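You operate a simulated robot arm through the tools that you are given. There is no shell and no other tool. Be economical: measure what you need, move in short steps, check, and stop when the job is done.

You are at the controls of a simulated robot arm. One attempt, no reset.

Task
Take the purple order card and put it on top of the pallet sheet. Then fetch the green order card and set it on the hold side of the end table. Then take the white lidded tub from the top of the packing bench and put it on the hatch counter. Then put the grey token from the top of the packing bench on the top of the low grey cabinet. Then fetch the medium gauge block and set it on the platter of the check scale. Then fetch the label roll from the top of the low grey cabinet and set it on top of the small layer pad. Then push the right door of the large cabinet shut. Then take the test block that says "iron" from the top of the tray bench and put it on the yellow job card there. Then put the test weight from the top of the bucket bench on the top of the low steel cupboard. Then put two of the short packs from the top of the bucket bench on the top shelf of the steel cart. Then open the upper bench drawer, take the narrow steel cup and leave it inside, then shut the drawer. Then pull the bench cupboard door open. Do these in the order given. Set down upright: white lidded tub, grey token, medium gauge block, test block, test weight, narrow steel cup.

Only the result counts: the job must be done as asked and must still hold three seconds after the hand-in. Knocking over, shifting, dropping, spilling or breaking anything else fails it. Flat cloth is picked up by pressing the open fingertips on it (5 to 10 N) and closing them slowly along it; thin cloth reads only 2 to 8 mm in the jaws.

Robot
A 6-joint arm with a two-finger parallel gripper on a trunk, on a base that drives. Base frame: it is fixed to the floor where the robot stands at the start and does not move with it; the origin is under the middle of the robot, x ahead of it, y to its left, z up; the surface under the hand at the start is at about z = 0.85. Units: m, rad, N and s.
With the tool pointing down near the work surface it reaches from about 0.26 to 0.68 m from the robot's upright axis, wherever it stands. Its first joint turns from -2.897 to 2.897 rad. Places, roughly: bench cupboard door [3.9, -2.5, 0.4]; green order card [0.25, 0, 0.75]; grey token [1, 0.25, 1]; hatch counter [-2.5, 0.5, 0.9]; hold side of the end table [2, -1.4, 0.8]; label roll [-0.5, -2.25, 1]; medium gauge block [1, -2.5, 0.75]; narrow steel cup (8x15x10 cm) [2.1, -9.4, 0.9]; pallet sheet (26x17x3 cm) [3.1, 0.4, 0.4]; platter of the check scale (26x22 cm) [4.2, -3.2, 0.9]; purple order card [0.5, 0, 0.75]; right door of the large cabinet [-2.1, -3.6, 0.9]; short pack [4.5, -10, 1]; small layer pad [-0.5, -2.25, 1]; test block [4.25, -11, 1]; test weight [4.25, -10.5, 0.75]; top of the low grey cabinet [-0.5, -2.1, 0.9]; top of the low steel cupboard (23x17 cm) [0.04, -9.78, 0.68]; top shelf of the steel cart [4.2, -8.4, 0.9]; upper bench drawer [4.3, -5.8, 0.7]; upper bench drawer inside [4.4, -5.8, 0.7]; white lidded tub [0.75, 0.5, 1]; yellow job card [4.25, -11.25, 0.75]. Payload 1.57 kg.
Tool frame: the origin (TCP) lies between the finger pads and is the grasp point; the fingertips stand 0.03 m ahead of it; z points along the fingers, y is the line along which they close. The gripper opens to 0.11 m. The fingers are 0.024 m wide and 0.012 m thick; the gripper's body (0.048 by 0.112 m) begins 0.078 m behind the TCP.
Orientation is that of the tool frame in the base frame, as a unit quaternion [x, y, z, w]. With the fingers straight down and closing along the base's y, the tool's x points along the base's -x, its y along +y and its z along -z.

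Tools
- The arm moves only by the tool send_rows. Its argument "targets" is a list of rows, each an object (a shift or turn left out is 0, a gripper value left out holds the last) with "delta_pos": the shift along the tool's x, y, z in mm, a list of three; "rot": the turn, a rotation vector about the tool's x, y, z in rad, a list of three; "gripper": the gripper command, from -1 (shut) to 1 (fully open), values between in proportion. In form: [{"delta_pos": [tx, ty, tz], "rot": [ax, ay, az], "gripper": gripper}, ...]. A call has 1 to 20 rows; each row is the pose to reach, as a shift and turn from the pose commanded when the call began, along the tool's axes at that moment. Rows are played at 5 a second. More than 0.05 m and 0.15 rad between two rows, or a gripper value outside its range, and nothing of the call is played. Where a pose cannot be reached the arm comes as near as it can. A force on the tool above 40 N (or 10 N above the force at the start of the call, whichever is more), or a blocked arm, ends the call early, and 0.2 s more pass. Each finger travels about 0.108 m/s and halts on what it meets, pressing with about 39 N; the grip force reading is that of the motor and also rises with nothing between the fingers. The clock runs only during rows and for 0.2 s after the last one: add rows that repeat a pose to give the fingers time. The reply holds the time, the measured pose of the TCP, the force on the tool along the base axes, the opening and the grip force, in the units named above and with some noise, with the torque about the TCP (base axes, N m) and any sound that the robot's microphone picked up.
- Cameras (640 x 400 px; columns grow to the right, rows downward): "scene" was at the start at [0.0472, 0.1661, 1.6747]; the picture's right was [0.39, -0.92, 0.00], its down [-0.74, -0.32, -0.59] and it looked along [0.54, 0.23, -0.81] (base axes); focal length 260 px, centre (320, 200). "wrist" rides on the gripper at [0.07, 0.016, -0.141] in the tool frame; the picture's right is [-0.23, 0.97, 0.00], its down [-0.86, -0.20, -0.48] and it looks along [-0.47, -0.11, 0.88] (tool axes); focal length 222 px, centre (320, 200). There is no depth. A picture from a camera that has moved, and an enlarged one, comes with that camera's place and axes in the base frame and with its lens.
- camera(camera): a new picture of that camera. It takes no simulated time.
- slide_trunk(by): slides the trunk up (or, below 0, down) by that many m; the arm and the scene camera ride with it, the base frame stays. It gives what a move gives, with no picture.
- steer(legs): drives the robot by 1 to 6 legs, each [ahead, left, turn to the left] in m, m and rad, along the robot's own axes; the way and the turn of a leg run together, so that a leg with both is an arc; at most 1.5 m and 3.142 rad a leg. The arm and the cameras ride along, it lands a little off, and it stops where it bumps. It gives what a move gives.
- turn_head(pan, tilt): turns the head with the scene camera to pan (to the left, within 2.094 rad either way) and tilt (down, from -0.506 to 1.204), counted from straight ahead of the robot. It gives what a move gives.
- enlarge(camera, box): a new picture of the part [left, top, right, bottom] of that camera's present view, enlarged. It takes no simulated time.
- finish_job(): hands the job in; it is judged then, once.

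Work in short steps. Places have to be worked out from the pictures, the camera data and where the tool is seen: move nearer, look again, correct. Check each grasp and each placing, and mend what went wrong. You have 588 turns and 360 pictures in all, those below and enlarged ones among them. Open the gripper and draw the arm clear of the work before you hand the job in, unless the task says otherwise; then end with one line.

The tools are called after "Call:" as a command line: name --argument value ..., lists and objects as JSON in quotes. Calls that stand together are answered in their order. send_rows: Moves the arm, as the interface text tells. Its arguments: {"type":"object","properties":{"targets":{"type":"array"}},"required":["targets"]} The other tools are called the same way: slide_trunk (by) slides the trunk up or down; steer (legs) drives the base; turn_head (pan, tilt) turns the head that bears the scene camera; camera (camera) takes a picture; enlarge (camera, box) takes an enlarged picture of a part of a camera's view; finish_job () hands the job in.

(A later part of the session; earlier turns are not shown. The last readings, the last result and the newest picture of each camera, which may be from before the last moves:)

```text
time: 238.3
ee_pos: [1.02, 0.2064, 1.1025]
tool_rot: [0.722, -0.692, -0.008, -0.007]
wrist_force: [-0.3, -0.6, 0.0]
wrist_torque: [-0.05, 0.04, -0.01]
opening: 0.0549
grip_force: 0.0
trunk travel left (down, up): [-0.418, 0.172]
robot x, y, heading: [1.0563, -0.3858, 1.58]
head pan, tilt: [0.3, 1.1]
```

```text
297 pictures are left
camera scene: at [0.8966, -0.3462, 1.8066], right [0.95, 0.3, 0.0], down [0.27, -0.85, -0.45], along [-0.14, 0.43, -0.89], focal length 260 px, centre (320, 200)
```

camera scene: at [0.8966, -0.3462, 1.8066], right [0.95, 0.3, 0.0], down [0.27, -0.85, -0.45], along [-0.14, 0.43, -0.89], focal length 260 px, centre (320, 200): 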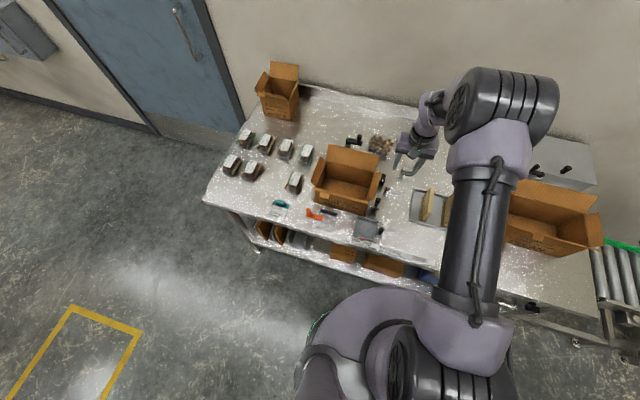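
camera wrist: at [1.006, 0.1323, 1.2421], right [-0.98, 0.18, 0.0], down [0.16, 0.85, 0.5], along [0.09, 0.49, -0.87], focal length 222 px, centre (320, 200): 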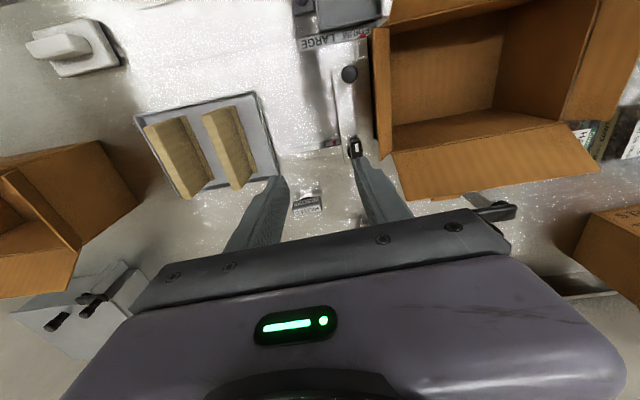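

Token is at about (1.07, 0.335). I enlarge it in the wrist view and edge 5 cm closer.

Call:
enlarge --camera "wrist" --box '[270, 175, 350, 225]'

Call:
steer --legs '[[0.05, 0, 0]]'

```text
8.00 times, centred on (310, 200) of wrist
camera zoom: at [1.0059, 0.1326, 1.242], right [-0.98, 0.18, 0.0], down [0.16, 0.85, 0.5], along [0.09, 0.49, -0.87], focal length 1777 px, centre (400, 200)
```

zoom: 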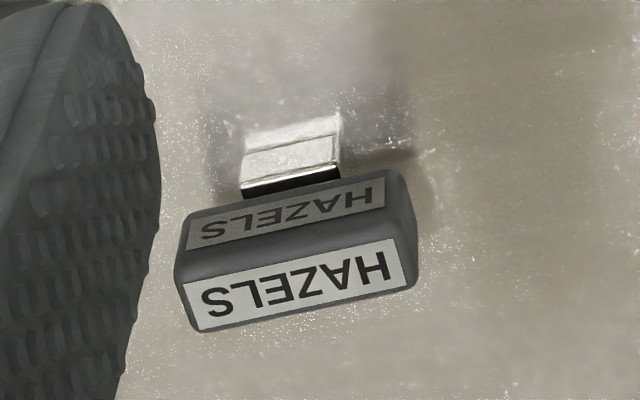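

```text
time: 239.2
ee_pos: [1.0201, 0.2579, 1.101]
tool_rot: [0.723, -0.691, -0.008, -0.008]
wrist_force: [-0.2, 0.1, -0.1]
wrist_torque: [-0.08, 0.03, -0.04]
opening: 0.0551
grip_force: 0.0
trunk travel left (down, up): [-0.418, 0.172]
robot x, y, heading: [1.0539, -0.3322, 1.574]
head pan, tilt: [0.3, 1.1]
```

Now at y=-0.332. I move over the token at z≈1.0 with jaws open to 9 cm and look.

Call:
send_rows --targets '[{"delta_pos": [-25, -18, 20], "gripper": 0.64}, {"delta_pos": [-50, -36, 45], "gripper": 0.64}, {"delta_pos": [-75, -54, 75], "gripper": 0.64}, {"delta_pos": [-75, -54, 100], "gripper": 0.64}, {"delta_pos": [-75, -54, 100], "gripper": 0.64}]'

Call:
camera --camera "wrist"

```text
time: 240.4
ee_pos: [1.0666, 0.3363, 1.004]
tool_rot: [0.723, -0.691, -0.007, -0.007]
wrist_force: [0.4, 0.1, -0.5]
wrist_torque: [0.02, -0.04, 0.03]
opening: 0.0903
grip_force: 0.0
trunk travel left (down, up): [-0.418, 0.172]
robot x, y, heading: [1.0566, -0.3352, 1.571]
head pan, tilt: [0.3, 1.1]
```

```text
295 pictures are left
camera wrist: at [1.0539, 0.2612, 1.1437], right [-0.98, 0.18, 0.0], down [0.16, 0.85, 0.5], along [0.09, 0.49, -0.87], focal length 222 px, centre (320, 200)
```

wrist: 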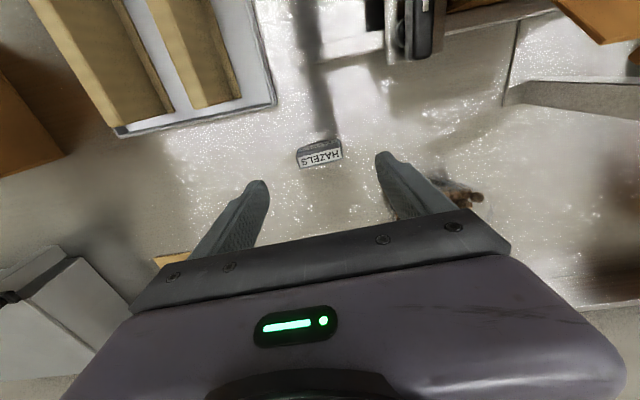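

Token at about (1.069, 0.343). I nudge +7 mm in y, lower with the trunk 9 cm and look.

Call:
send_rows --targets '[{"delta_pos": [-7, 0, 0]}, {"delta_pos": [-7, 0, 0]}]'

Call:
slide_trunk --by -0.09

Call:
camera --camera "wrist"

```text
time: 241.0
ee_pos: [1.0676, 0.3424, 1.0044]
tool_rot: [0.723, -0.691, -0.009, -0.008]
wrist_force: [0.5, -0.1, 0.4]
wrist_torque: [-0.02, 0.01, 0.0]
opening: 0.0903
grip_force: 0.1
trunk travel left (down, up): [-0.418, 0.172]
robot x, y, heading: [1.0522, -0.3345, 1.575]
head pan, tilt: [0.3, 1.1]
```

```text
time: 242.3
ee_pos: [1.0678, 0.3419, 0.9144]
tool_rot: [0.723, -0.691, -0.007, -0.008]
wrist_force: [0.0, -0.2, -0.5]
wrist_torque: [0.0, -0.01, -0.04]
opening: 0.0902
grip_force: 0.0
trunk travel left (down, up): [-0.328, 0.262]
robot x, y, heading: [1.053, -0.3315, 1.577]
head pan, tilt: [0.3, 1.1]
```

```text
294 pictures are left
camera wrist: at [1.0539, 0.2679, 1.0541], right [-0.98, 0.18, 0.0], down [0.16, 0.85, 0.5], along [0.09, 0.49, -0.87], focal length 222 px, centre (320, 200)
```

wrist: 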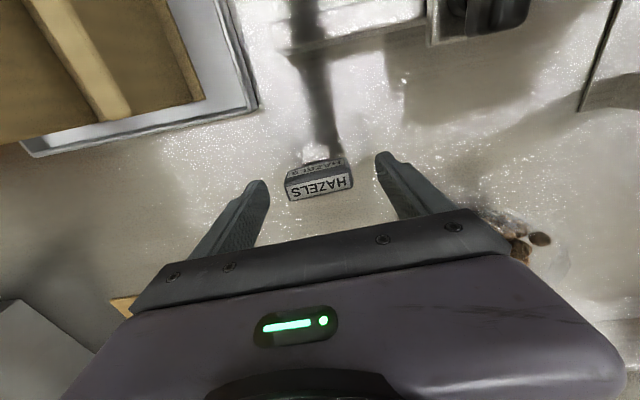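

The token's head is right at the fingertip level (top z≈0.885). I lower 24 mm and close on it.

Call:
slide_trunk --by -0.024

Call:
send_rows --targets '[{"delta_pos": [-1, 0, 0], "gripper": 0.3}, {"delta_pos": [-1, 0, 0], "gripper": 0.0}, {"delta_pos": [-1, 0, 0], "gripper": -0.5}, {"delta_pos": [-1, 0, 0], "gripper": -1}, {"delta_pos": [-1, 0, 0], "gripper": -1}]'

Call:
camera --camera "wrist"

```text
time: 243.0
ee_pos: [1.0689, 0.3415, 0.8902]
tool_rot: [0.723, -0.691, -0.008, -0.008]
wrist_force: [-0.8, -0.3, 0.4]
wrist_torque: [-0.03, -0.02, -0.01]
opening: 0.09
grip_force: 0.0
trunk travel left (down, up): [-0.304, 0.286]
robot x, y, heading: [1.0602, -0.3308, 1.576]
head pan, tilt: [0.3, 1.1]
```

```text
time: 244.2
ee_pos: [1.0682, 0.343, 0.8898]
tool_rot: [0.723, -0.691, -0.008, -0.008]
wrist_force: [0.1, -0.7, 0.4]
wrist_torque: [-0.01, 0.04, -0.02]
opening: 0.0554
grip_force: 39.4
trunk travel left (down, up): [-0.304, 0.286]
robot x, y, heading: [1.0545, -0.3335, 1.573]
head pan, tilt: [0.3, 1.1]
```

```text
293 pictures are left
camera wrist: at [1.0539, 0.2681, 1.0294], right [-0.98, 0.18, 0.0], down [0.16, 0.85, 0.5], along [0.09, 0.49, -0.87], focal length 222 px, centre (320, 200)
```

wrist: 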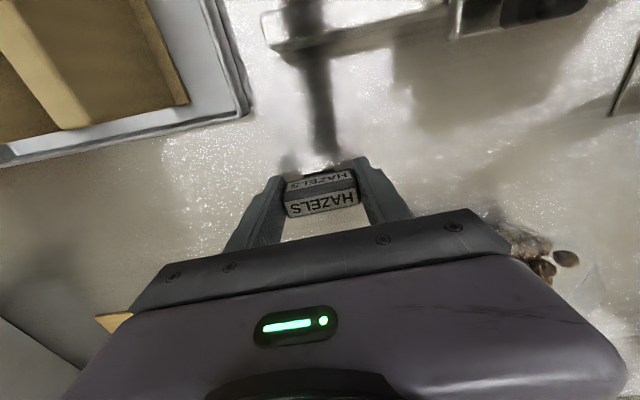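

Gripped at 55 mm. I lift 8 cm with the trunk and check what comes with it.

Call:
slide_trunk --by 0.08

Call:
enlarge --camera "wrist" --box '[220, 90, 420, 240]'

```text
time: 245.4
ee_pos: [1.0679, 0.3428, 0.9705]
tool_rot: [0.722, -0.691, -0.008, -0.008]
wrist_force: [0.7, 0.2, 0.6]
wrist_torque: [-0.02, 0.01, 0.0]
opening: 0.0554
grip_force: 39.1
trunk travel left (down, up): [-0.384, 0.206]
robot x, y, heading: [1.0601, -0.3334, 1.572]
head pan, tilt: [0.3, 1.1]
```

```text
2.67 times, centred on (320, 165) of wrist
camera zoom: at [1.0539, 0.2681, 1.1092], right [-0.98, 0.18, 0.0], down [0.16, 0.85, 0.5], along [0.09, 0.49, -0.87], focal length 592 px, centre (320, 293)
```

zoom: 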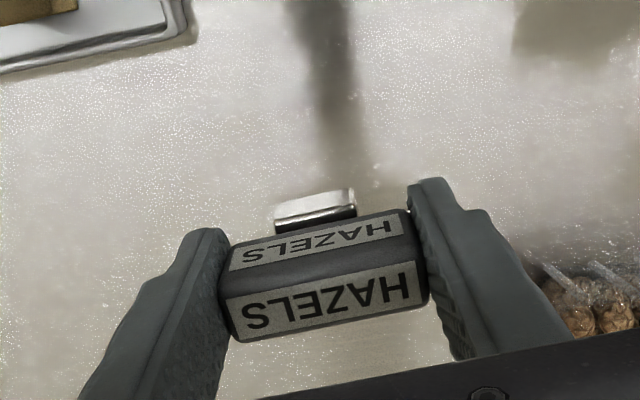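

Token with its foot is up. I raise, back away, tuck, and drive toward the low grey cabinet at (-0.5,-2.1).

Call:
slide_trunk --by 0.1

Call:
steer --legs '[[-0.3, 0, 0]]'

Call:
send_rows --targets '[{"delta_pos": [45, 0, 0]}, {"delta_pos": [90, 0, 0]}, {"delta_pos": [135, 0, 0]}, {"delta_pos": [180, 0, 0]}, {"delta_pos": [225, 0, 0]}, {"delta_pos": [270, 0, 0]}, {"delta_pos": [300, 0, 0]}]'

Call:
steer --legs '[[0, 0, 1.571], [1.5, 0, 0], [0, 0, 1.571]]'

Call:
turn_head --pan 0.0 --tilt 0.6

Call:
camera --camera "scene"

```text
time: 246.7
ee_pos: [1.0676, 0.3434, 1.0703]
tool_rot: [0.722, -0.692, -0.008, -0.008]
wrist_force: [0.4, -0.1, 0.0]
wrist_torque: [-0.02, 0.01, 0.01]
opening: 0.0551
grip_force: 39.6
trunk travel left (down, up): [-0.484, 0.106]
robot x, y, heading: [1.0567, -0.3322, 1.573]
head pan, tilt: [0.3, 1.1]
```

```text
time: 248.7
ee_pos: [1.0644, 0.0418, 1.0703]
tool_rot: [0.725, -0.689, -0.009, -0.007]
wrist_force: [-0.2, 0.0, -0.2]
wrist_torque: [0.0, 0.01, -0.03]
opening: 0.0551
grip_force: 39.1
trunk travel left (down, up): [-0.484, 0.106]
robot x, y, heading: [1.0589, -0.6322, 1.579]
head pan, tilt: [0.3, 1.1]
```

```text
time: 250.3
ee_pos: [1.077, -0.259, 1.0624]
tool_rot: [0.724, -0.69, -0.008, -0.008]
wrist_force: [-0.1, 0.0, -0.5]
wrist_torque: [-0.02, 0.0, 0.0]
opening: 0.0551
grip_force: 39.1
trunk travel left (down, up): [-0.484, 0.106]
robot x, y, heading: [1.0609, -0.6337, 1.584]
head pan, tilt: [0.3, 1.1]
```

```text
time: 265.6
ee_pos: [-0.4503, -1.1209, 1.0612]
tool_rot: [0.665, 0.747, -0.007, 0.008]
wrist_force: [-0.6, -0.7, -0.1]
wrist_torque: [-0.03, -0.02, 0.0]
opening: 0.0553
grip_force: 38.7
trunk travel left (down, up): [-0.484, 0.106]
robot x, y, heading: [-0.4587, -0.7453, -1.49]
head pan, tilt: [0.3, 1.1]
```

```text
time: 266.6
ee_pos: [-0.4514, -1.12, 1.0629]
tool_rot: [0.664, 0.748, -0.007, 0.008]
wrist_force: [1.1, -0.5, 0.1]
wrist_torque: [0.0, 0.0, -0.04]
opening: 0.0551
grip_force: 39.8
trunk travel left (down, up): [-0.484, 0.106]
robot x, y, heading: [-0.4535, -0.7438, -1.487]
head pan, tilt: [0.0, 0.6]
```

```text
291 pictures are left
camera scene: at [-0.3124, -0.8055, 1.9111], right [-1.0, -0.08, 0.0], down [-0.05, 0.56, -0.82], along [0.07, -0.82, -0.57], focal length 260 px, centre (320, 200)
```

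scene: 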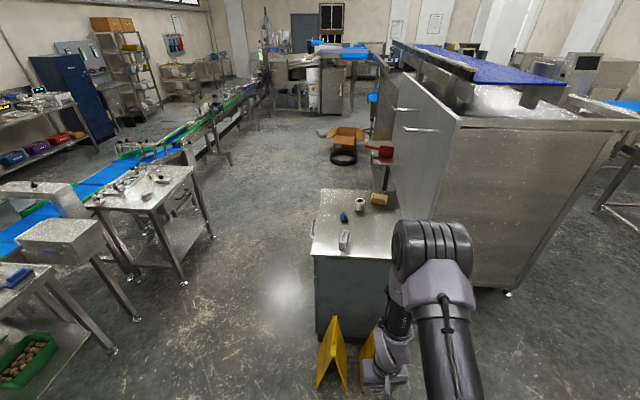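

The low cabinet is ahead with yellow floor signs in front of it. I enlarge.

Call:
enlarge --camera "scene" --box '[280, 90, 480, 240]'

Call:
enlarge --camera "scene" --box '[270, 220, 480, 400]'

```text
2.67 times, centred on (380, 165) of scene
camera zoom: at [-0.3124, -0.8055, 1.9111], right [-1.0, -0.08, 0.0], down [-0.05, 0.56, -0.82], along [0.07, -0.82, -0.57], focal length 693 px, centre (160, 293)
```

zoom: 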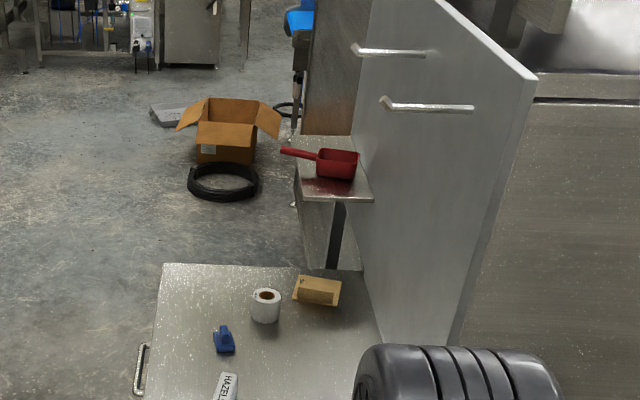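

```text
2.22 times, centred on (375, 310) of scene
camera zoom: at [-0.3124, -0.8055, 1.9111], right [-1.0, -0.08, 0.0], down [-0.05, 0.56, -0.82], along [0.07, -0.82, -0.57], focal length 578 px, centre (198, -44)
```

zoom: 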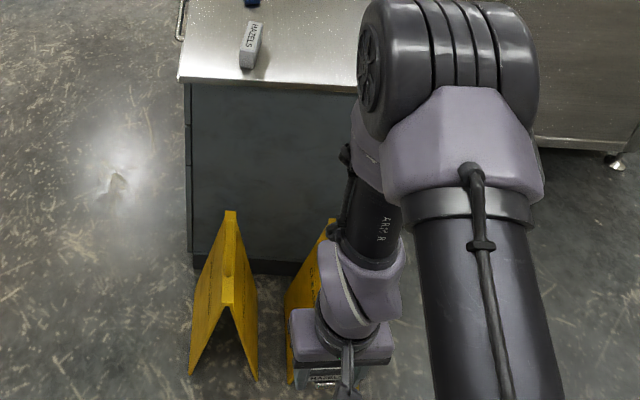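

The cabinet top is x -0.74..-0.19, y -2.41..-1.75; the signs block the north side, so I'll work from the south. I drive round the east side to (0.3,-2.8) and turn to face +y.

Call:
steer --legs '[[0, 0.83, -0.08], [1.05, 0, 0], [1.05, 0, 0], [0, 0, 3.14]]'

Call:
turn_head --pan 0.7 --tilt 0.7

Call:
camera --camera "scene"

```text
time: 288.1
ee_pos: [0.4015, -2.4203, 1.0625]
tool_rot: [-0.696, 0.718, 0.008, 0.008]
wrist_force: [0.1, 0.3, -1.0]
wrist_torque: [0.0, -0.04, 0.01]
opening: 0.0552
grip_force: 39.4
trunk travel left (down, up): [-0.484, 0.106]
robot x, y, heading: [0.3486, -2.7951, 1.501]
head pan, tilt: [0.0, 0.6]
```

```text
time: 289.2
ee_pos: [0.4005, -2.4212, 1.0626]
tool_rot: [-0.696, 0.718, 0.008, 0.008]
wrist_force: [0.0, 0.6, -0.8]
wrist_torque: [-0.02, 0.04, -0.03]
opening: 0.0552
grip_force: 38.9
trunk travel left (down, up): [-0.484, 0.106]
robot x, y, heading: [0.35, -2.7937, 1.496]
head pan, tilt: [0.7, 0.7]
```

```text
288 pictures are left
camera scene: at [0.1593, -2.7361, 1.9025], right [0.81, 0.59, 0.0], down [0.38, -0.52, -0.77], along [-0.45, 0.62, -0.64], focal length 260 px, centre (320, 200)
```

scene: 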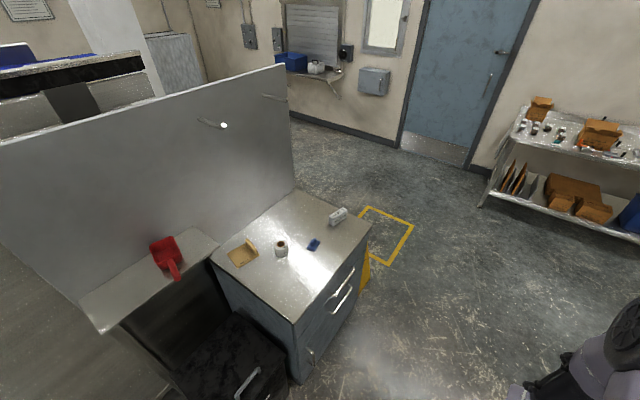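

South is blocked by a bin, so I work from the east side: turn to face -x and strafe to about (0.2,-2.27).

Call:
steer --legs '[[0, 0, 1.645], [0, -0.53, 0], [0.15, 0, 0]]'

Call:
camera --camera "wrist"

Call:
turn_head --pan 0.3 --tilt 1.1

Call:
camera --camera "scene"

```text
time: 297.3
ee_pos: [-0.1915, -2.2564, 1.0621]
tool_rot: [0.999, 0.037, -0.012, 0.0]
wrist_force: [-0.7, -0.5, -0.3]
wrist_torque: [-0.03, -0.07, -0.01]
opening: 0.0555
grip_force: 38.8
trunk travel left (down, up): [-0.484, 0.106]
robot x, y, heading: [0.1859, -2.2672, -3.108]
head pan, tilt: [0.7, 0.7]
```

```text
287 pictures are left
camera wrist: at [-0.1177, -2.2666, 1.2016], right [-0.15, -0.99, 0.0], down [-0.86, 0.14, 0.5], along [-0.49, 0.07, -0.87], focal length 222 px, centre (320, 200)
```

wrist: 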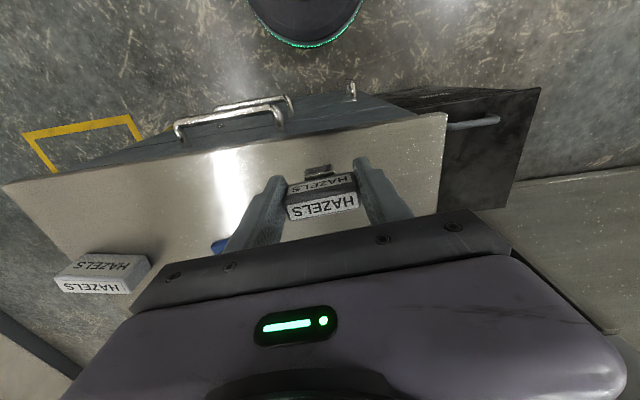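

```text
time: 298.1
ee_pos: [-0.1899, -2.255, 1.0627]
tool_rot: [0.999, 0.037, -0.012, 0.0]
wrist_force: [0.2, -0.2, -0.9]
wrist_torque: [0.01, 0.0, 0.01]
opening: 0.0552
grip_force: 38.7
trunk travel left (down, up): [-0.484, 0.106]
robot x, y, heading: [0.1848, -2.2656, -3.104]
head pan, tilt: [0.3, 1.1]
```

```text
286 pictures are left
camera scene: at [0.1501, -2.4286, 1.8726], right [-0.33, 0.94, 0.0], down [0.84, 0.29, -0.45], along [-0.43, -0.15, -0.89], focal length 260 px, centre (320, 200)
```

scene: 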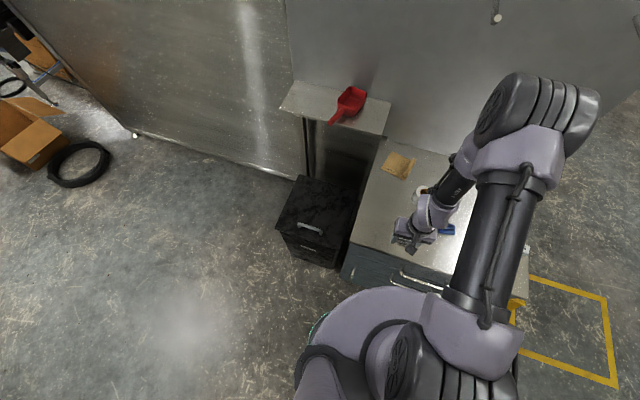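

I move the token over (-0.28,-2.30), the free southeast corner of the cabinet top, and look.

Call:
send_rows --targets '[{"delta_pos": [-30, 14, 15]}, {"delta_pos": [-62, 28, 35]}, {"delta_pos": [-93, 43, 60]}, {"delta_pos": [-93, 43, 75]}, {"delta_pos": [-93, 43, 75]}]'

Call:
camera --camera "wrist"

```text
time: 299.4
ee_pos: [-0.2793, -2.3056, 0.9913]
tool_rot: [0.999, 0.039, -0.011, 0.001]
wrist_force: [0.6, 0.0, 0.8]
wrist_torque: [0.01, 0.02, 0.0]
opening: 0.0551
grip_force: 38.9
trunk travel left (down, up): [-0.484, 0.106]
robot x, y, heading: [0.1824, -2.2662, -3.108]
head pan, tilt: [0.3, 1.1]
```

```text
285 pictures are left
camera wrist: at [-0.2069, -2.3176, 1.13], right [-0.15, -0.99, 0.0], down [-0.86, 0.14, 0.5], along [-0.49, 0.07, -0.87], focal length 222 px, centre (320, 200)
```

wrist: 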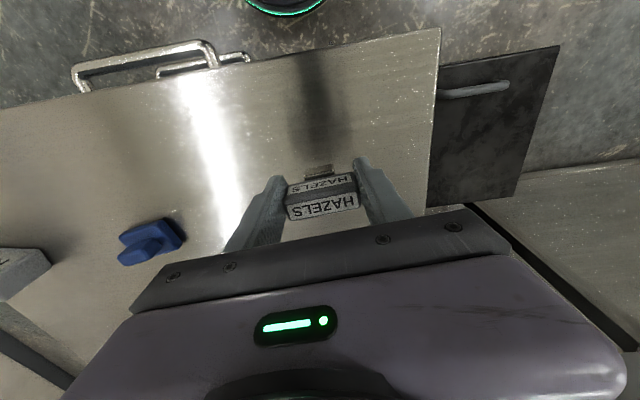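

Clear around. I lower in small steps to contact.

Call:
send_rows --targets '[{"delta_pos": [0, 0, 15]}, {"delta_pos": [0, 0, 28]}, {"delta_pos": [0, 0, 36]}, {"delta_pos": [0, 0, 41]}, {"delta_pos": [0, 0, 46]}, {"delta_pos": [0, 0, 51]}, {"delta_pos": [0, 0, 56]}, {"delta_pos": [0, 0, 61]}]'

```text
time: 301.3
ee_pos: [-0.2812, -2.3046, 0.9303]
tool_rot: [0.999, 0.036, -0.013, 0.0]
wrist_force: [7.0, 1.3, 23.7]
wrist_torque: [0.01, -0.04, -0.05]
opening: 0.0551
grip_force: 39.3
trunk travel left (down, up): [-0.484, 0.106]
robot x, y, heading: [0.1827, -2.2634, -3.096]
head pan, tilt: [0.3, 1.1]
stopped in row 8: the force on the tool passed its limit at 42 N (the readings are from after the stop); the commanded pose is now the measured one
```

Contact. I ease off, release gently and rise.

Call:
send_rows --targets '[{"delta_pos": [0, 0, -1], "gripper": -1}, {"delta_pos": [0, 0, -2], "gripper": 0.2}, {"delta_pos": [0, 0, -2], "gripper": 0.4}, {"delta_pos": [0, 0, -2], "gripper": 0.4}, {"delta_pos": [0, 0, -30], "gripper": 0.4}, {"delta_pos": [0, 0, -75], "gripper": 0.4}, {"delta_pos": [0, 0, -115], "gripper": 0.4}]'

Call:
camera --camera "wrist"

```text
time: 302.9
ee_pos: [-0.2812, -2.3053, 1.0441]
tool_rot: [0.999, 0.038, -0.014, 0.001]
wrist_force: [-0.3, 0.2, -0.5]
wrist_torque: [0.0, 0.02, 0.02]
opening: 0.0769
grip_force: 0.0
trunk travel left (down, up): [-0.484, 0.106]
robot x, y, heading: [0.1852, -2.2655, -3.104]
head pan, tilt: [0.3, 1.1]
```

```text
284 pictures are left
camera wrist: at [-0.2067, -2.3177, 1.1826], right [-0.15, -0.99, 0.01], down [-0.86, 0.14, 0.5], along [-0.5, 0.07, -0.87], focal length 222 px, centre (320, 200)
```

wrist: 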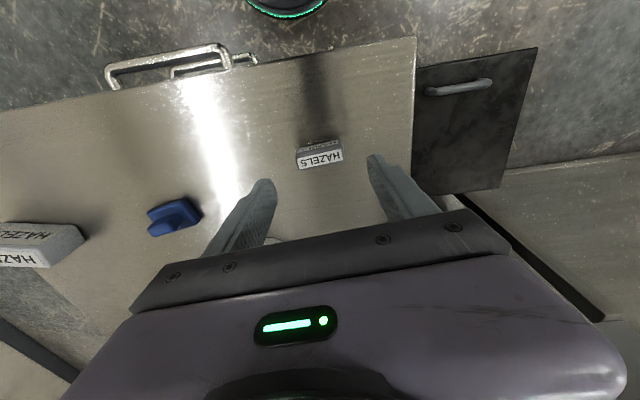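

The grey token stands. I tuck the arm, back off, and turn to face the gauge table at x≈1.

Call:
send_rows --targets '[{"delta_pos": [20, 0, -20]}, {"delta_pos": [60, -10, -30]}, {"delta_pos": [95, -20, -40]}, {"delta_pos": [95, -30, -40]}]'

Call:
steer --legs '[[-0.2, 0, 0], [0, 0, 3.1]]'

Call:
turn_head --pan 0.2 --tilt 0.75

Call:
camera --camera "scene"

```text
time: 303.9
ee_pos: [-0.1882, -2.2677, 1.0827]
tool_rot: [0.999, 0.038, -0.012, 0.0]
wrist_force: [-0.1, -0.4, -0.3]
wrist_torque: [-0.01, 0.02, -0.06]
opening: 0.0771
grip_force: 0.0
trunk travel left (down, up): [-0.484, 0.106]
robot x, y, heading: [0.1814, -2.2661, -3.105]
head pan, tilt: [0.3, 1.1]
```

```text
time: 312.8
ee_pos: [0.7514, -2.271, 1.0826]
tool_rot: [-0.019, 1.0, 0.0, 0.012]
wrist_force: [0.6, 0.5, -0.3]
wrist_torque: [-0.05, 0.0, 0.0]
opening: 0.0771
grip_force: 0.1
trunk travel left (down, up): [-0.484, 0.106]
robot x, y, heading: [0.3777, -2.2637, -0.008]
head pan, tilt: [0.3, 1.1]
```

```text
time: 313.6
ee_pos: [0.7518, -2.2705, 1.084]
tool_rot: [-0.019, 1.0, 0.0, 0.013]
wrist_force: [0.7, -0.3, -0.1]
wrist_torque: [0.01, -0.03, -0.02]
opening: 0.0767
grip_force: 0.0
trunk travel left (down, up): [-0.484, 0.106]
robot x, y, heading: [0.3783, -2.2562, -0.0]
head pan, tilt: [0.201, 0.75]
```

```text
283 pictures are left
camera scene: at [0.4401, -2.1049, 1.8982], right [0.2, -0.98, 0.0], down [-0.67, -0.14, -0.73], along [0.72, 0.15, -0.68], focal length 260 px, centre (320, 200)
```

scene: 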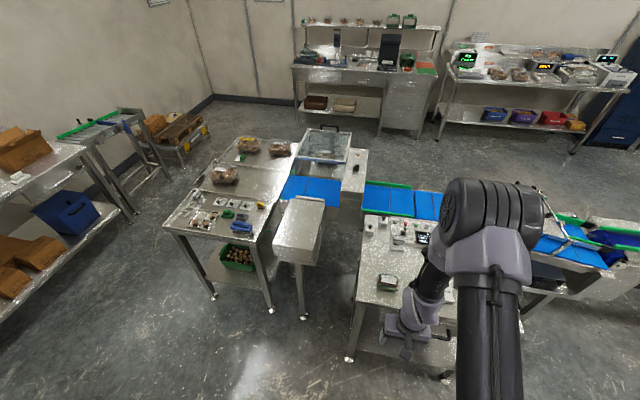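

Call:
enlarge --camera "scene" --box '[340, 190, 480, 310]'

Call:
camera --camera "wrist"

```text
3.33 times, centred on (410, 250) of scene
camera zoom: at [0.4401, -2.1049, 1.8982], right [0.2, -0.98, 0.0], down [-0.67, -0.14, -0.73], along [0.72, 0.15, -0.68], focal length 866 px, centre (20, 33)
```

zoom: 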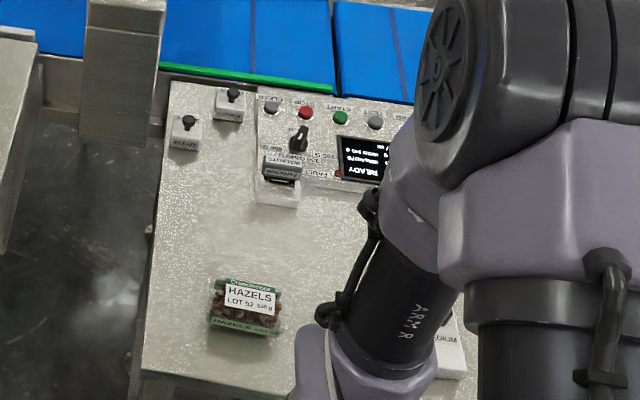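

```text
281 pictures are left
camera wrist: at [0.6768, -2.2577, 1.2222], right [0.19, 0.98, 0.01], down [0.85, -0.17, 0.5], along [0.49, -0.09, -0.87], focal length 222 px, centre (320, 200)
```

wrist: 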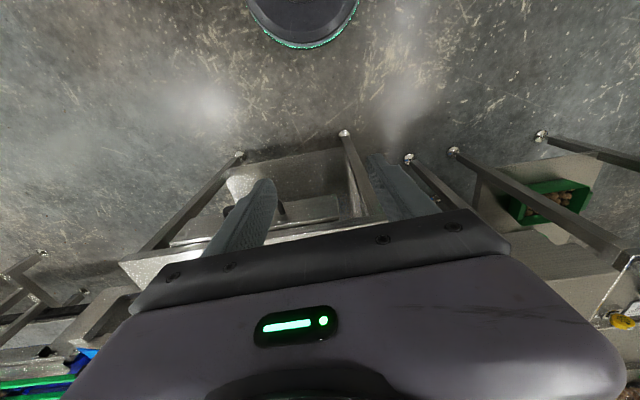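

The table spans x≥0.96, y -2.15 to about -2.8; the arm hides its right part. I strafe right and look left.

Call:
steer --legs '[[0, -0.55, 0]]'

Call:
turn_head --pan 0.35 --tilt 0.85

Call:
camera --camera "scene"

```text
time: 316.8
ee_pos: [0.7558, -2.825, 1.0822]
tool_rot: [-0.027, 1.0, 0.0, 0.013]
wrist_force: [-0.6, 0.3, -1.0]
wrist_torque: [0.03, 0.01, 0.02]
opening: 0.0769
grip_force: 0.1
trunk travel left (down, up): [-0.484, 0.106]
robot x, y, heading: [0.3857, -2.8196, 0.02]
head pan, tilt: [0.201, 0.75]
```

```text
time: 317.5
ee_pos: [0.7558, -2.8246, 1.0823]
tool_rot: [-0.027, 1.0, 0.0, 0.011]
wrist_force: [0.5, -0.5, -0.2]
wrist_torque: [-0.02, 0.0, -0.02]
opening: 0.0769
grip_force: 0.1
trunk travel left (down, up): [-0.484, 0.106]
robot x, y, heading: [0.3861, -2.8187, 0.016]
head pan, tilt: [0.351, 0.85]
```

```text
280 pictures are left
camera scene: at [0.434, -2.6538, 1.8903], right [0.36, -0.93, 0.0], down [-0.7, -0.27, -0.66], along [0.62, 0.24, -0.75], focal length 260 px, centre (320, 200)
```

scene: 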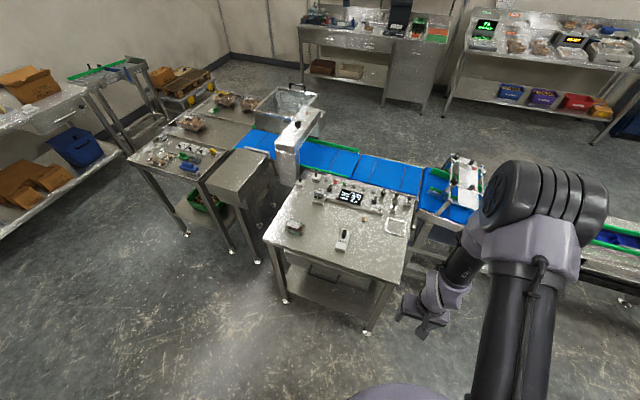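

Call:
enlarge --camera "scene" --box '[255, 165, 425, 275]'

```text
3.64 times, centred on (340, 220) of scene
camera zoom: at [0.434, -2.6538, 1.8903], right [0.36, -0.93, 0.0], down [-0.7, -0.27, -0.66], along [0.62, 0.24, -0.75], focal length 945 px, centre (247, 127)
```

zoom: 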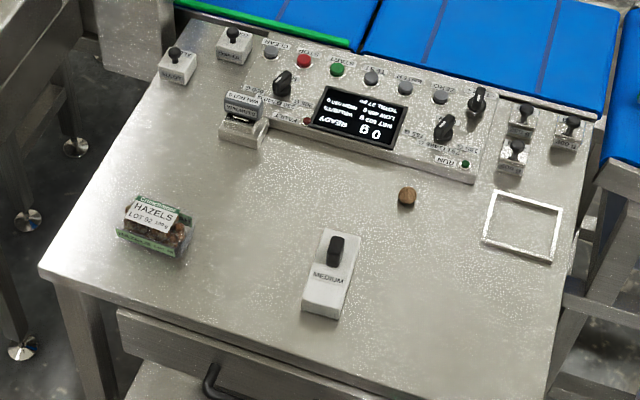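

The "MEDIUM" block with black knob is at about (1.08,-2.517), long side along x. I position the robot at (0.53,-2.51) and extend over it.

Call:
steer --legs '[[0.15, 0.31, -0.016]]'

Call:
send_rows --targets '[{"delta_pos": [-40, 0, 0]}, {"delta_pos": [-80, 0, 0]}, {"delta_pos": [-120, 0, 20]}, {"delta_pos": [-160, 0, 40]}, {"delta_pos": [-160, 0, 40]}]'

Call:
camera --camera "wrist"

```text
time: 319.7
ee_pos: [0.8988, -2.5291, 1.0833]
tool_rot: [-0.015, 1.0, 0.0, 0.012]
wrist_force: [-0.1, 0.2, -0.4]
wrist_torque: [-0.02, 0.02, 0.02]
opening: 0.0769
grip_force: 0.1
trunk travel left (down, up): [-0.484, 0.106]
robot x, y, heading: [0.528, -2.514, -0.012]
head pan, tilt: [0.351, 0.85]
```

```text
time: 320.9
ee_pos: [1.0577, -2.5225, 1.0486]
tool_rot: [-0.015, 1.0, 0.0, 0.013]
wrist_force: [-0.3, 0.1, -0.6]
wrist_torque: [0.02, -0.04, -0.01]
opening: 0.0769
grip_force: 0.0
trunk travel left (down, up): [-0.484, 0.106]
robot x, y, heading: [0.5276, -2.5136, -0.007]
head pan, tilt: [0.351, 0.85]
```

```text
278 pictures are left
camera wrist: at [0.9834, -2.5097, 1.1876], right [0.2, 0.98, 0.01], down [0.85, -0.17, 0.5], along [0.49, -0.09, -0.87], focal length 222 px, centre (320, 200)
```

wrist: 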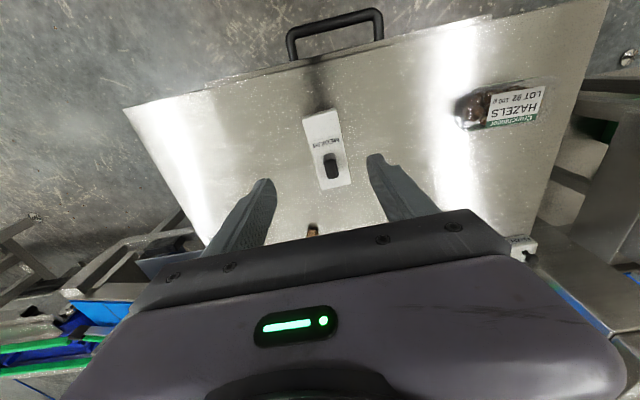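

Block centre at (1.079,-2.515). I align and lower to z≈0.95, then look.

Call:
send_rows --targets '[{"delta_pos": [-10, 4, 30]}, {"delta_pos": [-21, 7, 65]}, {"delta_pos": [-21, 7, 98]}, {"delta_pos": [-21, 7, 98]}]'

Call:
camera --camera "wrist"

```text
time: 321.9
ee_pos: [1.0823, -2.5178, 0.9486]
tool_rot: [-0.015, 1.0, 0.0, 0.012]
wrist_force: [0.4, 1.0, 1.0]
wrist_torque: [0.0, 0.02, 0.01]
opening: 0.0769
grip_force: 0.2
trunk travel left (down, up): [-0.484, 0.106]
robot x, y, heading: [0.5274, -2.5132, -0.011]
head pan, tilt: [0.351, 0.85]
```

```text
277 pictures are left
camera wrist: at [1.0077, -2.5049, 1.0883], right [0.2, 0.98, 0.01], down [0.85, -0.17, 0.5], along [0.49, -0.09, -0.87], focal length 222 px, centre (320, 200)
```

wrist: 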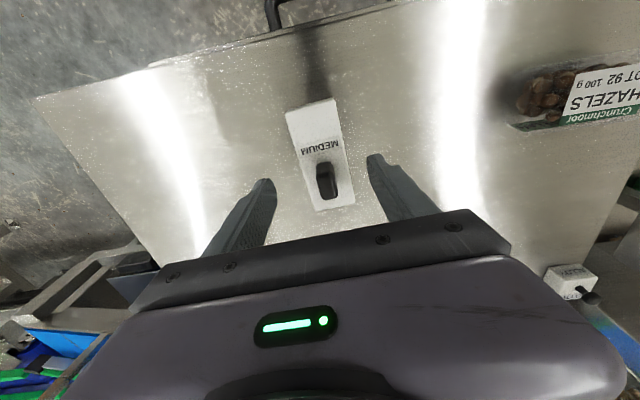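

Aligned. I lower to z≈0.888 and close across the block's width.

Call:
send_rows --targets '[{"delta_pos": [3, 0, 20]}, {"delta_pos": [3, 0, 40]}, {"delta_pos": [3, 0, 52]}, {"delta_pos": [3, 0, 60]}, {"delta_pos": [3, 0, 60]}]'

Call:
camera --camera "wrist"

```text
time: 323.1
ee_pos: [1.081, -2.5177, 0.8898]
tool_rot: [-0.015, 1.0, 0.0, 0.012]
wrist_force: [-0.1, 0.6, -0.3]
wrist_torque: [0.0, -0.01, -0.01]
opening: 0.0768
grip_force: 0.0
trunk travel left (down, up): [-0.484, 0.106]
robot x, y, heading: [0.5285, -2.5177, -0.011]
head pan, tilt: [0.351, 0.85]
```

```text
276 pictures are left
camera wrist: at [1.007, -2.5042, 1.0281], right [0.2, 0.98, 0.01], down [0.85, -0.17, 0.5], along [0.49, -0.09, -0.87], focal length 222 px, centre (320, 200)
```

wrist: 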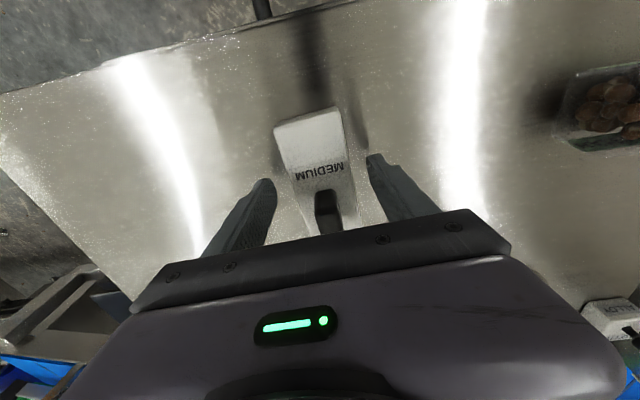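

Call:
send_rows --targets '[{"delta_pos": [0, 0, 4]}, {"delta_pos": [0, 0, 7]}, {"delta_pos": [0, 0, 7], "gripper": 0}, {"delta_pos": [0, 0, 7], "gripper": -0.5}, {"delta_pos": [0, 0, 7], "gripper": -1}, {"delta_pos": [0, 0, 7], "gripper": -1}]'

Call:
enlarge --camera "wrist" --box '[220, 90, 420, 240]'

```text
time: 324.5
ee_pos: [1.0816, -2.5165, 0.8819]
tool_rot: [-0.014, 1.0, 0.0, 0.012]
wrist_force: [0.0, 1.1, -0.4]
wrist_torque: [0.05, -0.12, 0.04]
opening: 0.0498
grip_force: 39.1
trunk travel left (down, up): [-0.484, 0.106]
robot x, y, heading: [0.5262, -2.5151, -0.007]
head pan, tilt: [0.351, 0.85]
```

```text
2.67 times, centred on (320, 165) of wrist
camera zoom: at [1.0071, -2.5036, 1.0201], right [0.2, 0.98, 0.01], down [0.85, -0.17, 0.5], along [0.49, -0.09, -0.87], focal length 592 px, centre (320, 293)
```

zoom: 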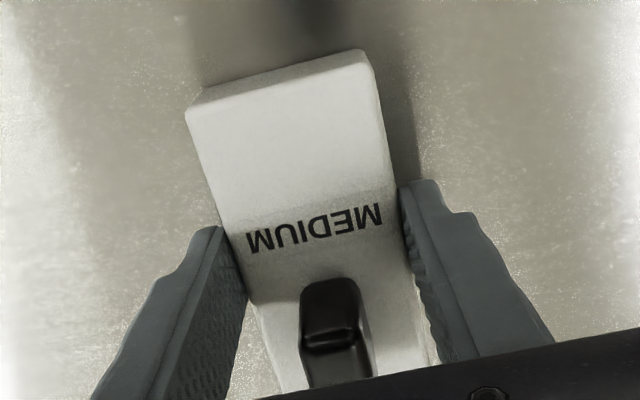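

Gripped at 50 mm. I lift and check.

Call:
send_rows --targets '[{"delta_pos": [0, 0, -15]}, {"delta_pos": [0, 0, -50]}, {"delta_pos": [0, 0, -95]}, {"delta_pos": [0, 0, -140]}, {"delta_pos": [0, 0, -180]}]'

Call:
camera --camera "wrist"

```text
time: 325.7
ee_pos: [1.0774, -2.5155, 1.0642]
tool_rot: [-0.015, 1.0, 0.0, 0.012]
wrist_force: [-0.6, 0.9, -2.2]
wrist_torque: [-0.02, 0.02, -0.03]
opening: 0.0495
grip_force: 39.2
trunk travel left (down, up): [-0.484, 0.106]
robot x, y, heading: [0.5255, -2.5129, -0.011]
head pan, tilt: [0.351, 0.85]
```

```text
274 pictures are left
camera wrist: at [1.0039, -2.5025, 1.2026], right [0.2, 0.98, 0.01], down [0.85, -0.17, 0.5], along [0.49, -0.09, -0.87], focal length 222 px, centre (320, 200)
```

wrist: 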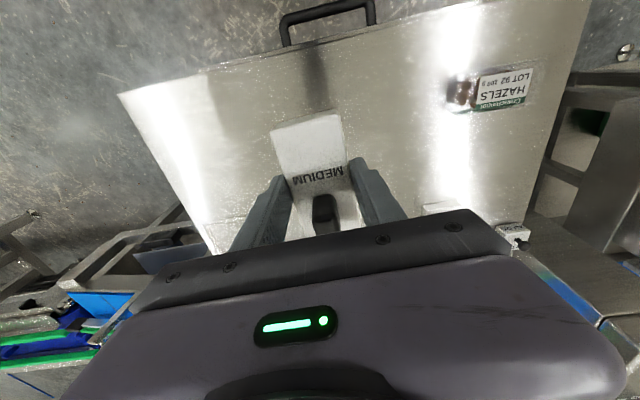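

Block held. I tuck in, back off, and drive round the north end (y≈-0.6) to the east aisle.

Call:
send_rows --targets '[{"delta_pos": [45, 0, -10]}, {"delta_pos": [90, 0, -20]}, {"delta_pos": [135, 0, -25]}, {"delta_pos": [180, 0, -25]}]'

Call:
steer --legs '[[-0.22, 0, 0.01], [0, 0.95, 0], [0, 0.95, 0], [1.3, 0, 0], [1.35, 0, 0]]'

Call:
turn_head --pan -0.7 --tilt 0.4

Call:
camera --camera "scene"

```text
time: 326.7
ee_pos: [0.8953, -2.5207, 1.0809]
tool_rot: [-0.015, 1.0, 0.0, 0.013]
wrist_force: [0.3, -0.2, -1.7]
wrist_torque: [0.0, 0.04, 0.03]
opening: 0.0494
grip_force: 38.9
trunk travel left (down, up): [-0.484, 0.106]
robot x, y, heading: [0.5264, -2.5105, -0.008]
head pan, tilt: [0.351, 0.85]
```

```text
time: 350.0
ee_pos: [3.3195, -0.5065, 1.0785]
tool_rot: [-0.054, 0.998, 0.0, 0.013]
wrist_force: [0.3, 0.2, -1.5]
wrist_torque: [0.0, 0.02, -0.01]
opening: 0.0494
grip_force: 39.0
trunk travel left (down, up): [-0.484, 0.106]
robot x, y, heading: [2.952, -0.5253, 0.069]
head pan, tilt: [0.351, 0.85]
```

```text
time: 351.3
ee_pos: [3.3191, -0.5051, 1.0802]
tool_rot: [-0.053, 0.998, 0.0, 0.012]
wrist_force: [0.0, 0.6, -2.1]
wrist_torque: [-0.02, 0.01, -0.02]
opening: 0.0493
grip_force: 38.7
trunk travel left (down, up): [-0.484, 0.106]
robot x, y, heading: [2.9546, -0.5268, 0.065]
head pan, tilt: [-0.7, 0.4]
```

```text
273 pictures are left
camera scene: at [2.9956, -0.4453, 1.9294], right [-0.59, -0.81, 0.0], down [-0.31, 0.23, -0.92], along [0.74, -0.54, -0.39], focal length 260 px, centre (320, 200)
```

scene: 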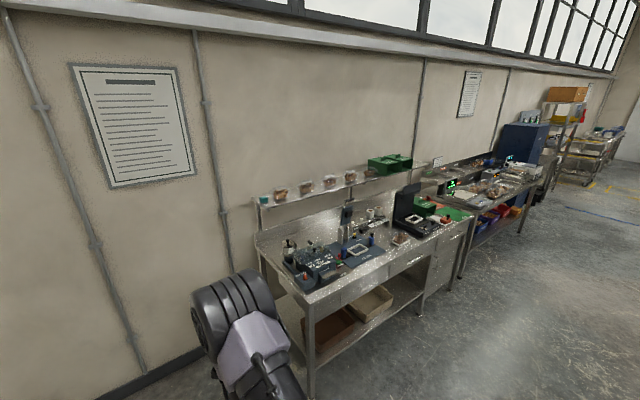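

East benches have their front at x≈3.9. I strafe south to y≈-3.2 and look.

Call:
steer --legs '[[0, 0, -0.065], [0, -1.35, 0], [0, -1.35, 0]]'

Call:
turn_head --pan 0.15 --tilt 0.6

Call:
camera --camera "scene"

```text
time: 364.8
ee_pos: [3.3901, -3.1917, 1.0796]
tool_rot: [-0.025, 1.0, 0.0, 0.013]
wrist_force: [0.0, -0.1, -1.8]
wrist_torque: [0.02, 0.03, 0.01]
opening: 0.0496
grip_force: 38.9
trunk travel left (down, up): [-0.484, 0.106]
robot x, y, heading: [3.0185, -3.192, 0.011]
head pan, tilt: [-0.7, 0.4]
```

```text
time: 365.9
ee_pos: [3.3904, -3.1906, 1.0806]
tool_rot: [-0.026, 1.0, 0.0, 0.012]
wrist_force: [-0.5, -0.1, -1.9]
wrist_torque: [-0.04, 0.05, 0.01]
opening: 0.0493
grip_force: 38.9
trunk travel left (down, up): [-0.484, 0.106]
robot x, y, heading: [3.0198, -3.191, 0.01]
head pan, tilt: [0.15, 0.6]
```

```text
272 pictures are left
camera scene: at [3.0863, -3.0399, 1.9112], right [0.16, -0.99, 0.0], down [-0.56, -0.09, -0.83], along [0.81, 0.13, -0.56], focal length 260 px, centre (320, 200)
```

scene: 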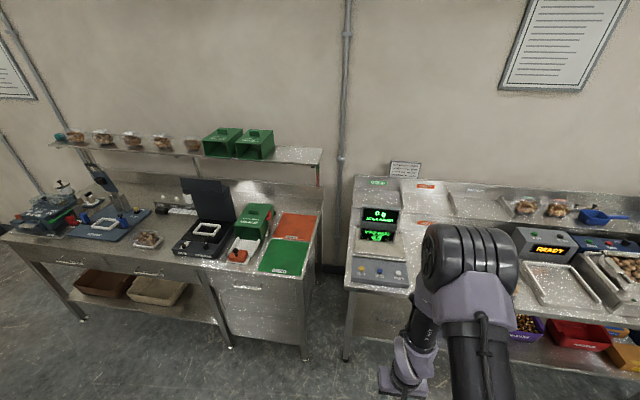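

Call:
enlarge --camera "scene" --box '[330, 155, 530, 310]'

```text
2.58 times, centred on (430, 232) of scene
camera zoom: at [3.0863, -3.0399, 1.9112], right [0.16, -0.99, 0.0], down [-0.56, -0.09, -0.83], along [0.81, 0.13, -0.56], focal length 671 px, centre (36, 116)
```

zoom: 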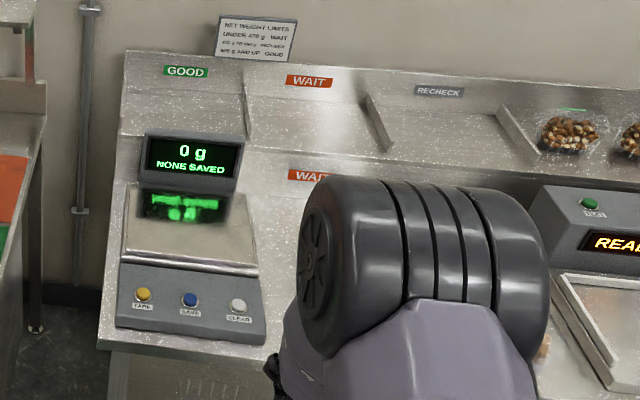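

The check scale's platter centre is about (4.14,-3.195); its buttons lie in front of it. I drive 0.53 m closer and look with both cameras.

Call:
steer --legs '[[0.53, 0, -0.01]]'

Call:
send_rows --targets '[{"delta_pos": [-35, 0, 0]}, {"delta_pos": [-70, 0, 0]}, {"delta_pos": [-105, 0, 0]}, {"delta_pos": [-140, 0, 0]}, {"delta_pos": [-140, 0, 0]}]'

Call:
camera --camera "wrist"

Call:
turn_head --pan 0.0 --tilt 0.9

Call:
camera --camera "scene"

```text
time: 369.0
ee_pos: [3.9239, -3.1955, 1.0795]
tool_rot: [-0.017, 1.0, 0.0, 0.012]
wrist_force: [-0.3, 0.2, -2.6]
wrist_torque: [-0.06, 0.05, -0.05]
opening: 0.0496
grip_force: 39.2
trunk travel left (down, up): [-0.484, 0.106]
robot x, y, heading: [3.5531, -3.1888, -0.007]
head pan, tilt: [0.15, 0.6]
```

```text
time: 370.2
ee_pos: [4.0655, -3.1905, 1.0817]
tool_rot: [-0.018, 1.0, 0.001, 0.012]
wrist_force: [-0.3, 0.6, -2.3]
wrist_torque: [0.02, -0.02, 0.02]
opening: 0.0493
grip_force: 39.3
trunk travel left (down, up): [-0.484, 0.106]
robot x, y, heading: [3.553, -3.1897, -0.007]
head pan, tilt: [0.15, 0.6]
```

```text
270 pictures are left
camera wrist: at [3.9904, -3.178, 1.2217], right [0.19, 0.98, 0.01], down [0.85, -0.17, 0.5], along [0.49, -0.09, -0.87], focal length 222 px, centre (320, 200)
```

wrist: 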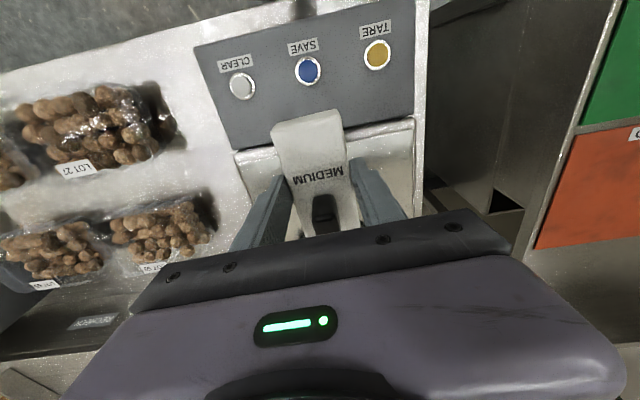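

```text
time: 371.0
ee_pos: [4.0659, -3.1911, 1.0817]
tool_rot: [-0.016, 1.0, 0.0, 0.012]
wrist_force: [0.6, 0.8, -1.6]
wrist_torque: [-0.04, 0.0, -0.01]
opening: 0.0493
grip_force: 38.8
trunk travel left (down, up): [-0.484, 0.106]
robot x, y, heading: [3.5546, -3.191, -0.008]
head pan, tilt: [0.0, 0.901]
```

```text
269 pictures are left
camera scene: at [3.6106, -3.0522, 1.8864], right [0.0, -1.0, 0.0], down [-0.78, 0.0, -0.62], along [0.62, 0.0, -0.78], focal length 260 px, centre (320, 200)
```

scene: 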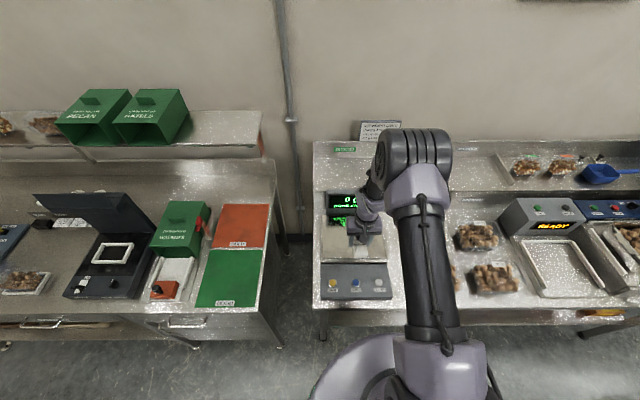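

Platter spans x≈4.065–4.285, y≈-3.30–-3.07. I move TCP to (4.16,-3.185) and lower toward it.

Call:
send_rows --targets '[{"delta_pos": [-32, 2, 10]}, {"delta_pos": [-64, 4, 25]}, {"delta_pos": [-95, 6, 45]}, {"delta_pos": [-95, 6, 70]}, {"delta_pos": [-95, 6, 70]}]'

Call:
camera --camera "wrist"

Call:
enlarge --camera "scene" --box '[290, 130, 470, 320]'

```text
time: 372.2
ee_pos: [4.1598, -3.1806, 1.0165]
tool_rot: [-0.017, 1.0, 0.0, 0.012]
wrist_force: [-0.5, 0.6, -2.7]
wrist_torque: [0.01, 0.01, -0.01]
opening: 0.0495
grip_force: 39.0
trunk travel left (down, up): [-0.484, 0.106]
robot x, y, heading: [3.5564, -3.1916, -0.004]
head pan, tilt: [0.0, 0.901]
```

```text
268 pictures are left
camera wrist: at [4.0854, -3.1679, 1.1559], right [0.19, 0.98, 0.01], down [0.85, -0.17, 0.5], along [0.49, -0.09, -0.87], focal length 222 px, centre (320, 200)
```

wrist: 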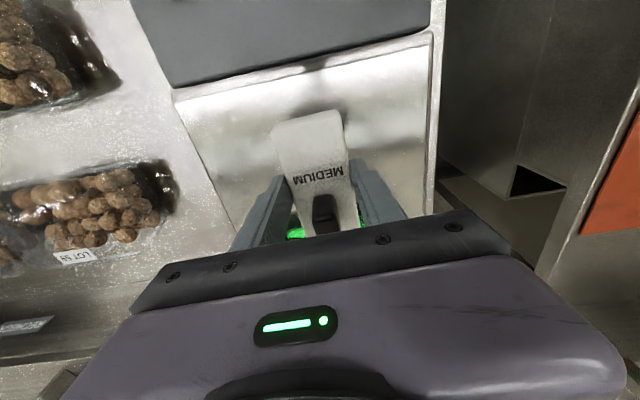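

```text
2.11 times, centred on (380, 225) of scene
camera zoom: at [3.6106, -3.0521, 1.8864], right [0.0, -1.0, 0.0], down [-0.78, 0.0, -0.62], along [0.62, 0.0, -0.78], focal length 547 px, centre (194, 147)
```

zoom: 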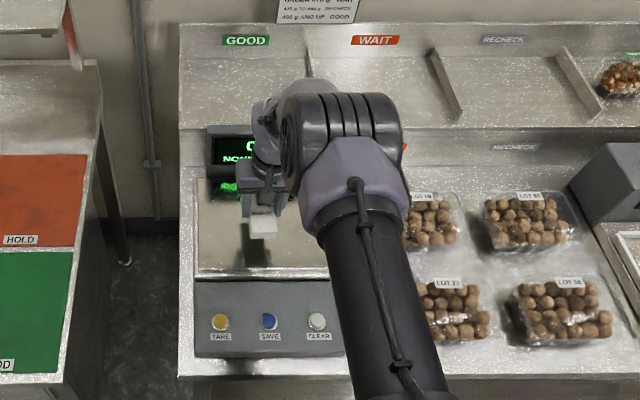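

Clear of the display. I lower in small steps to contact.

Call:
send_rows --targets '[{"delta_pos": [0, 0, 15]}, {"delta_pos": [0, 0, 28]}, {"delta_pos": [0, 0, 34]}, {"delta_pos": [0, 0, 40]}, {"delta_pos": [0, 0, 45]}, {"delta_pos": [0, 0, 50]}, {"delta_pos": [0, 0, 55]}, {"delta_pos": [0, 0, 60]}, {"delta_pos": [0, 0, 65]}, {"delta_pos": [0, 0, 70]}]'

```text
time: 374.4
ee_pos: [4.1645, -3.1811, 0.9507]
tool_rot: [-0.018, 1.0, 0.0, 0.017]
wrist_force: [0.6, 0.2, 32.3]
wrist_torque: [0.06, -0.04, -0.07]
opening: 0.0492
grip_force: 38.8
trunk travel left (down, up): [-0.484, 0.106]
robot x, y, heading: [3.5548, -3.1858, -0.002]
head pan, tilt: [0.0, 0.901]
```

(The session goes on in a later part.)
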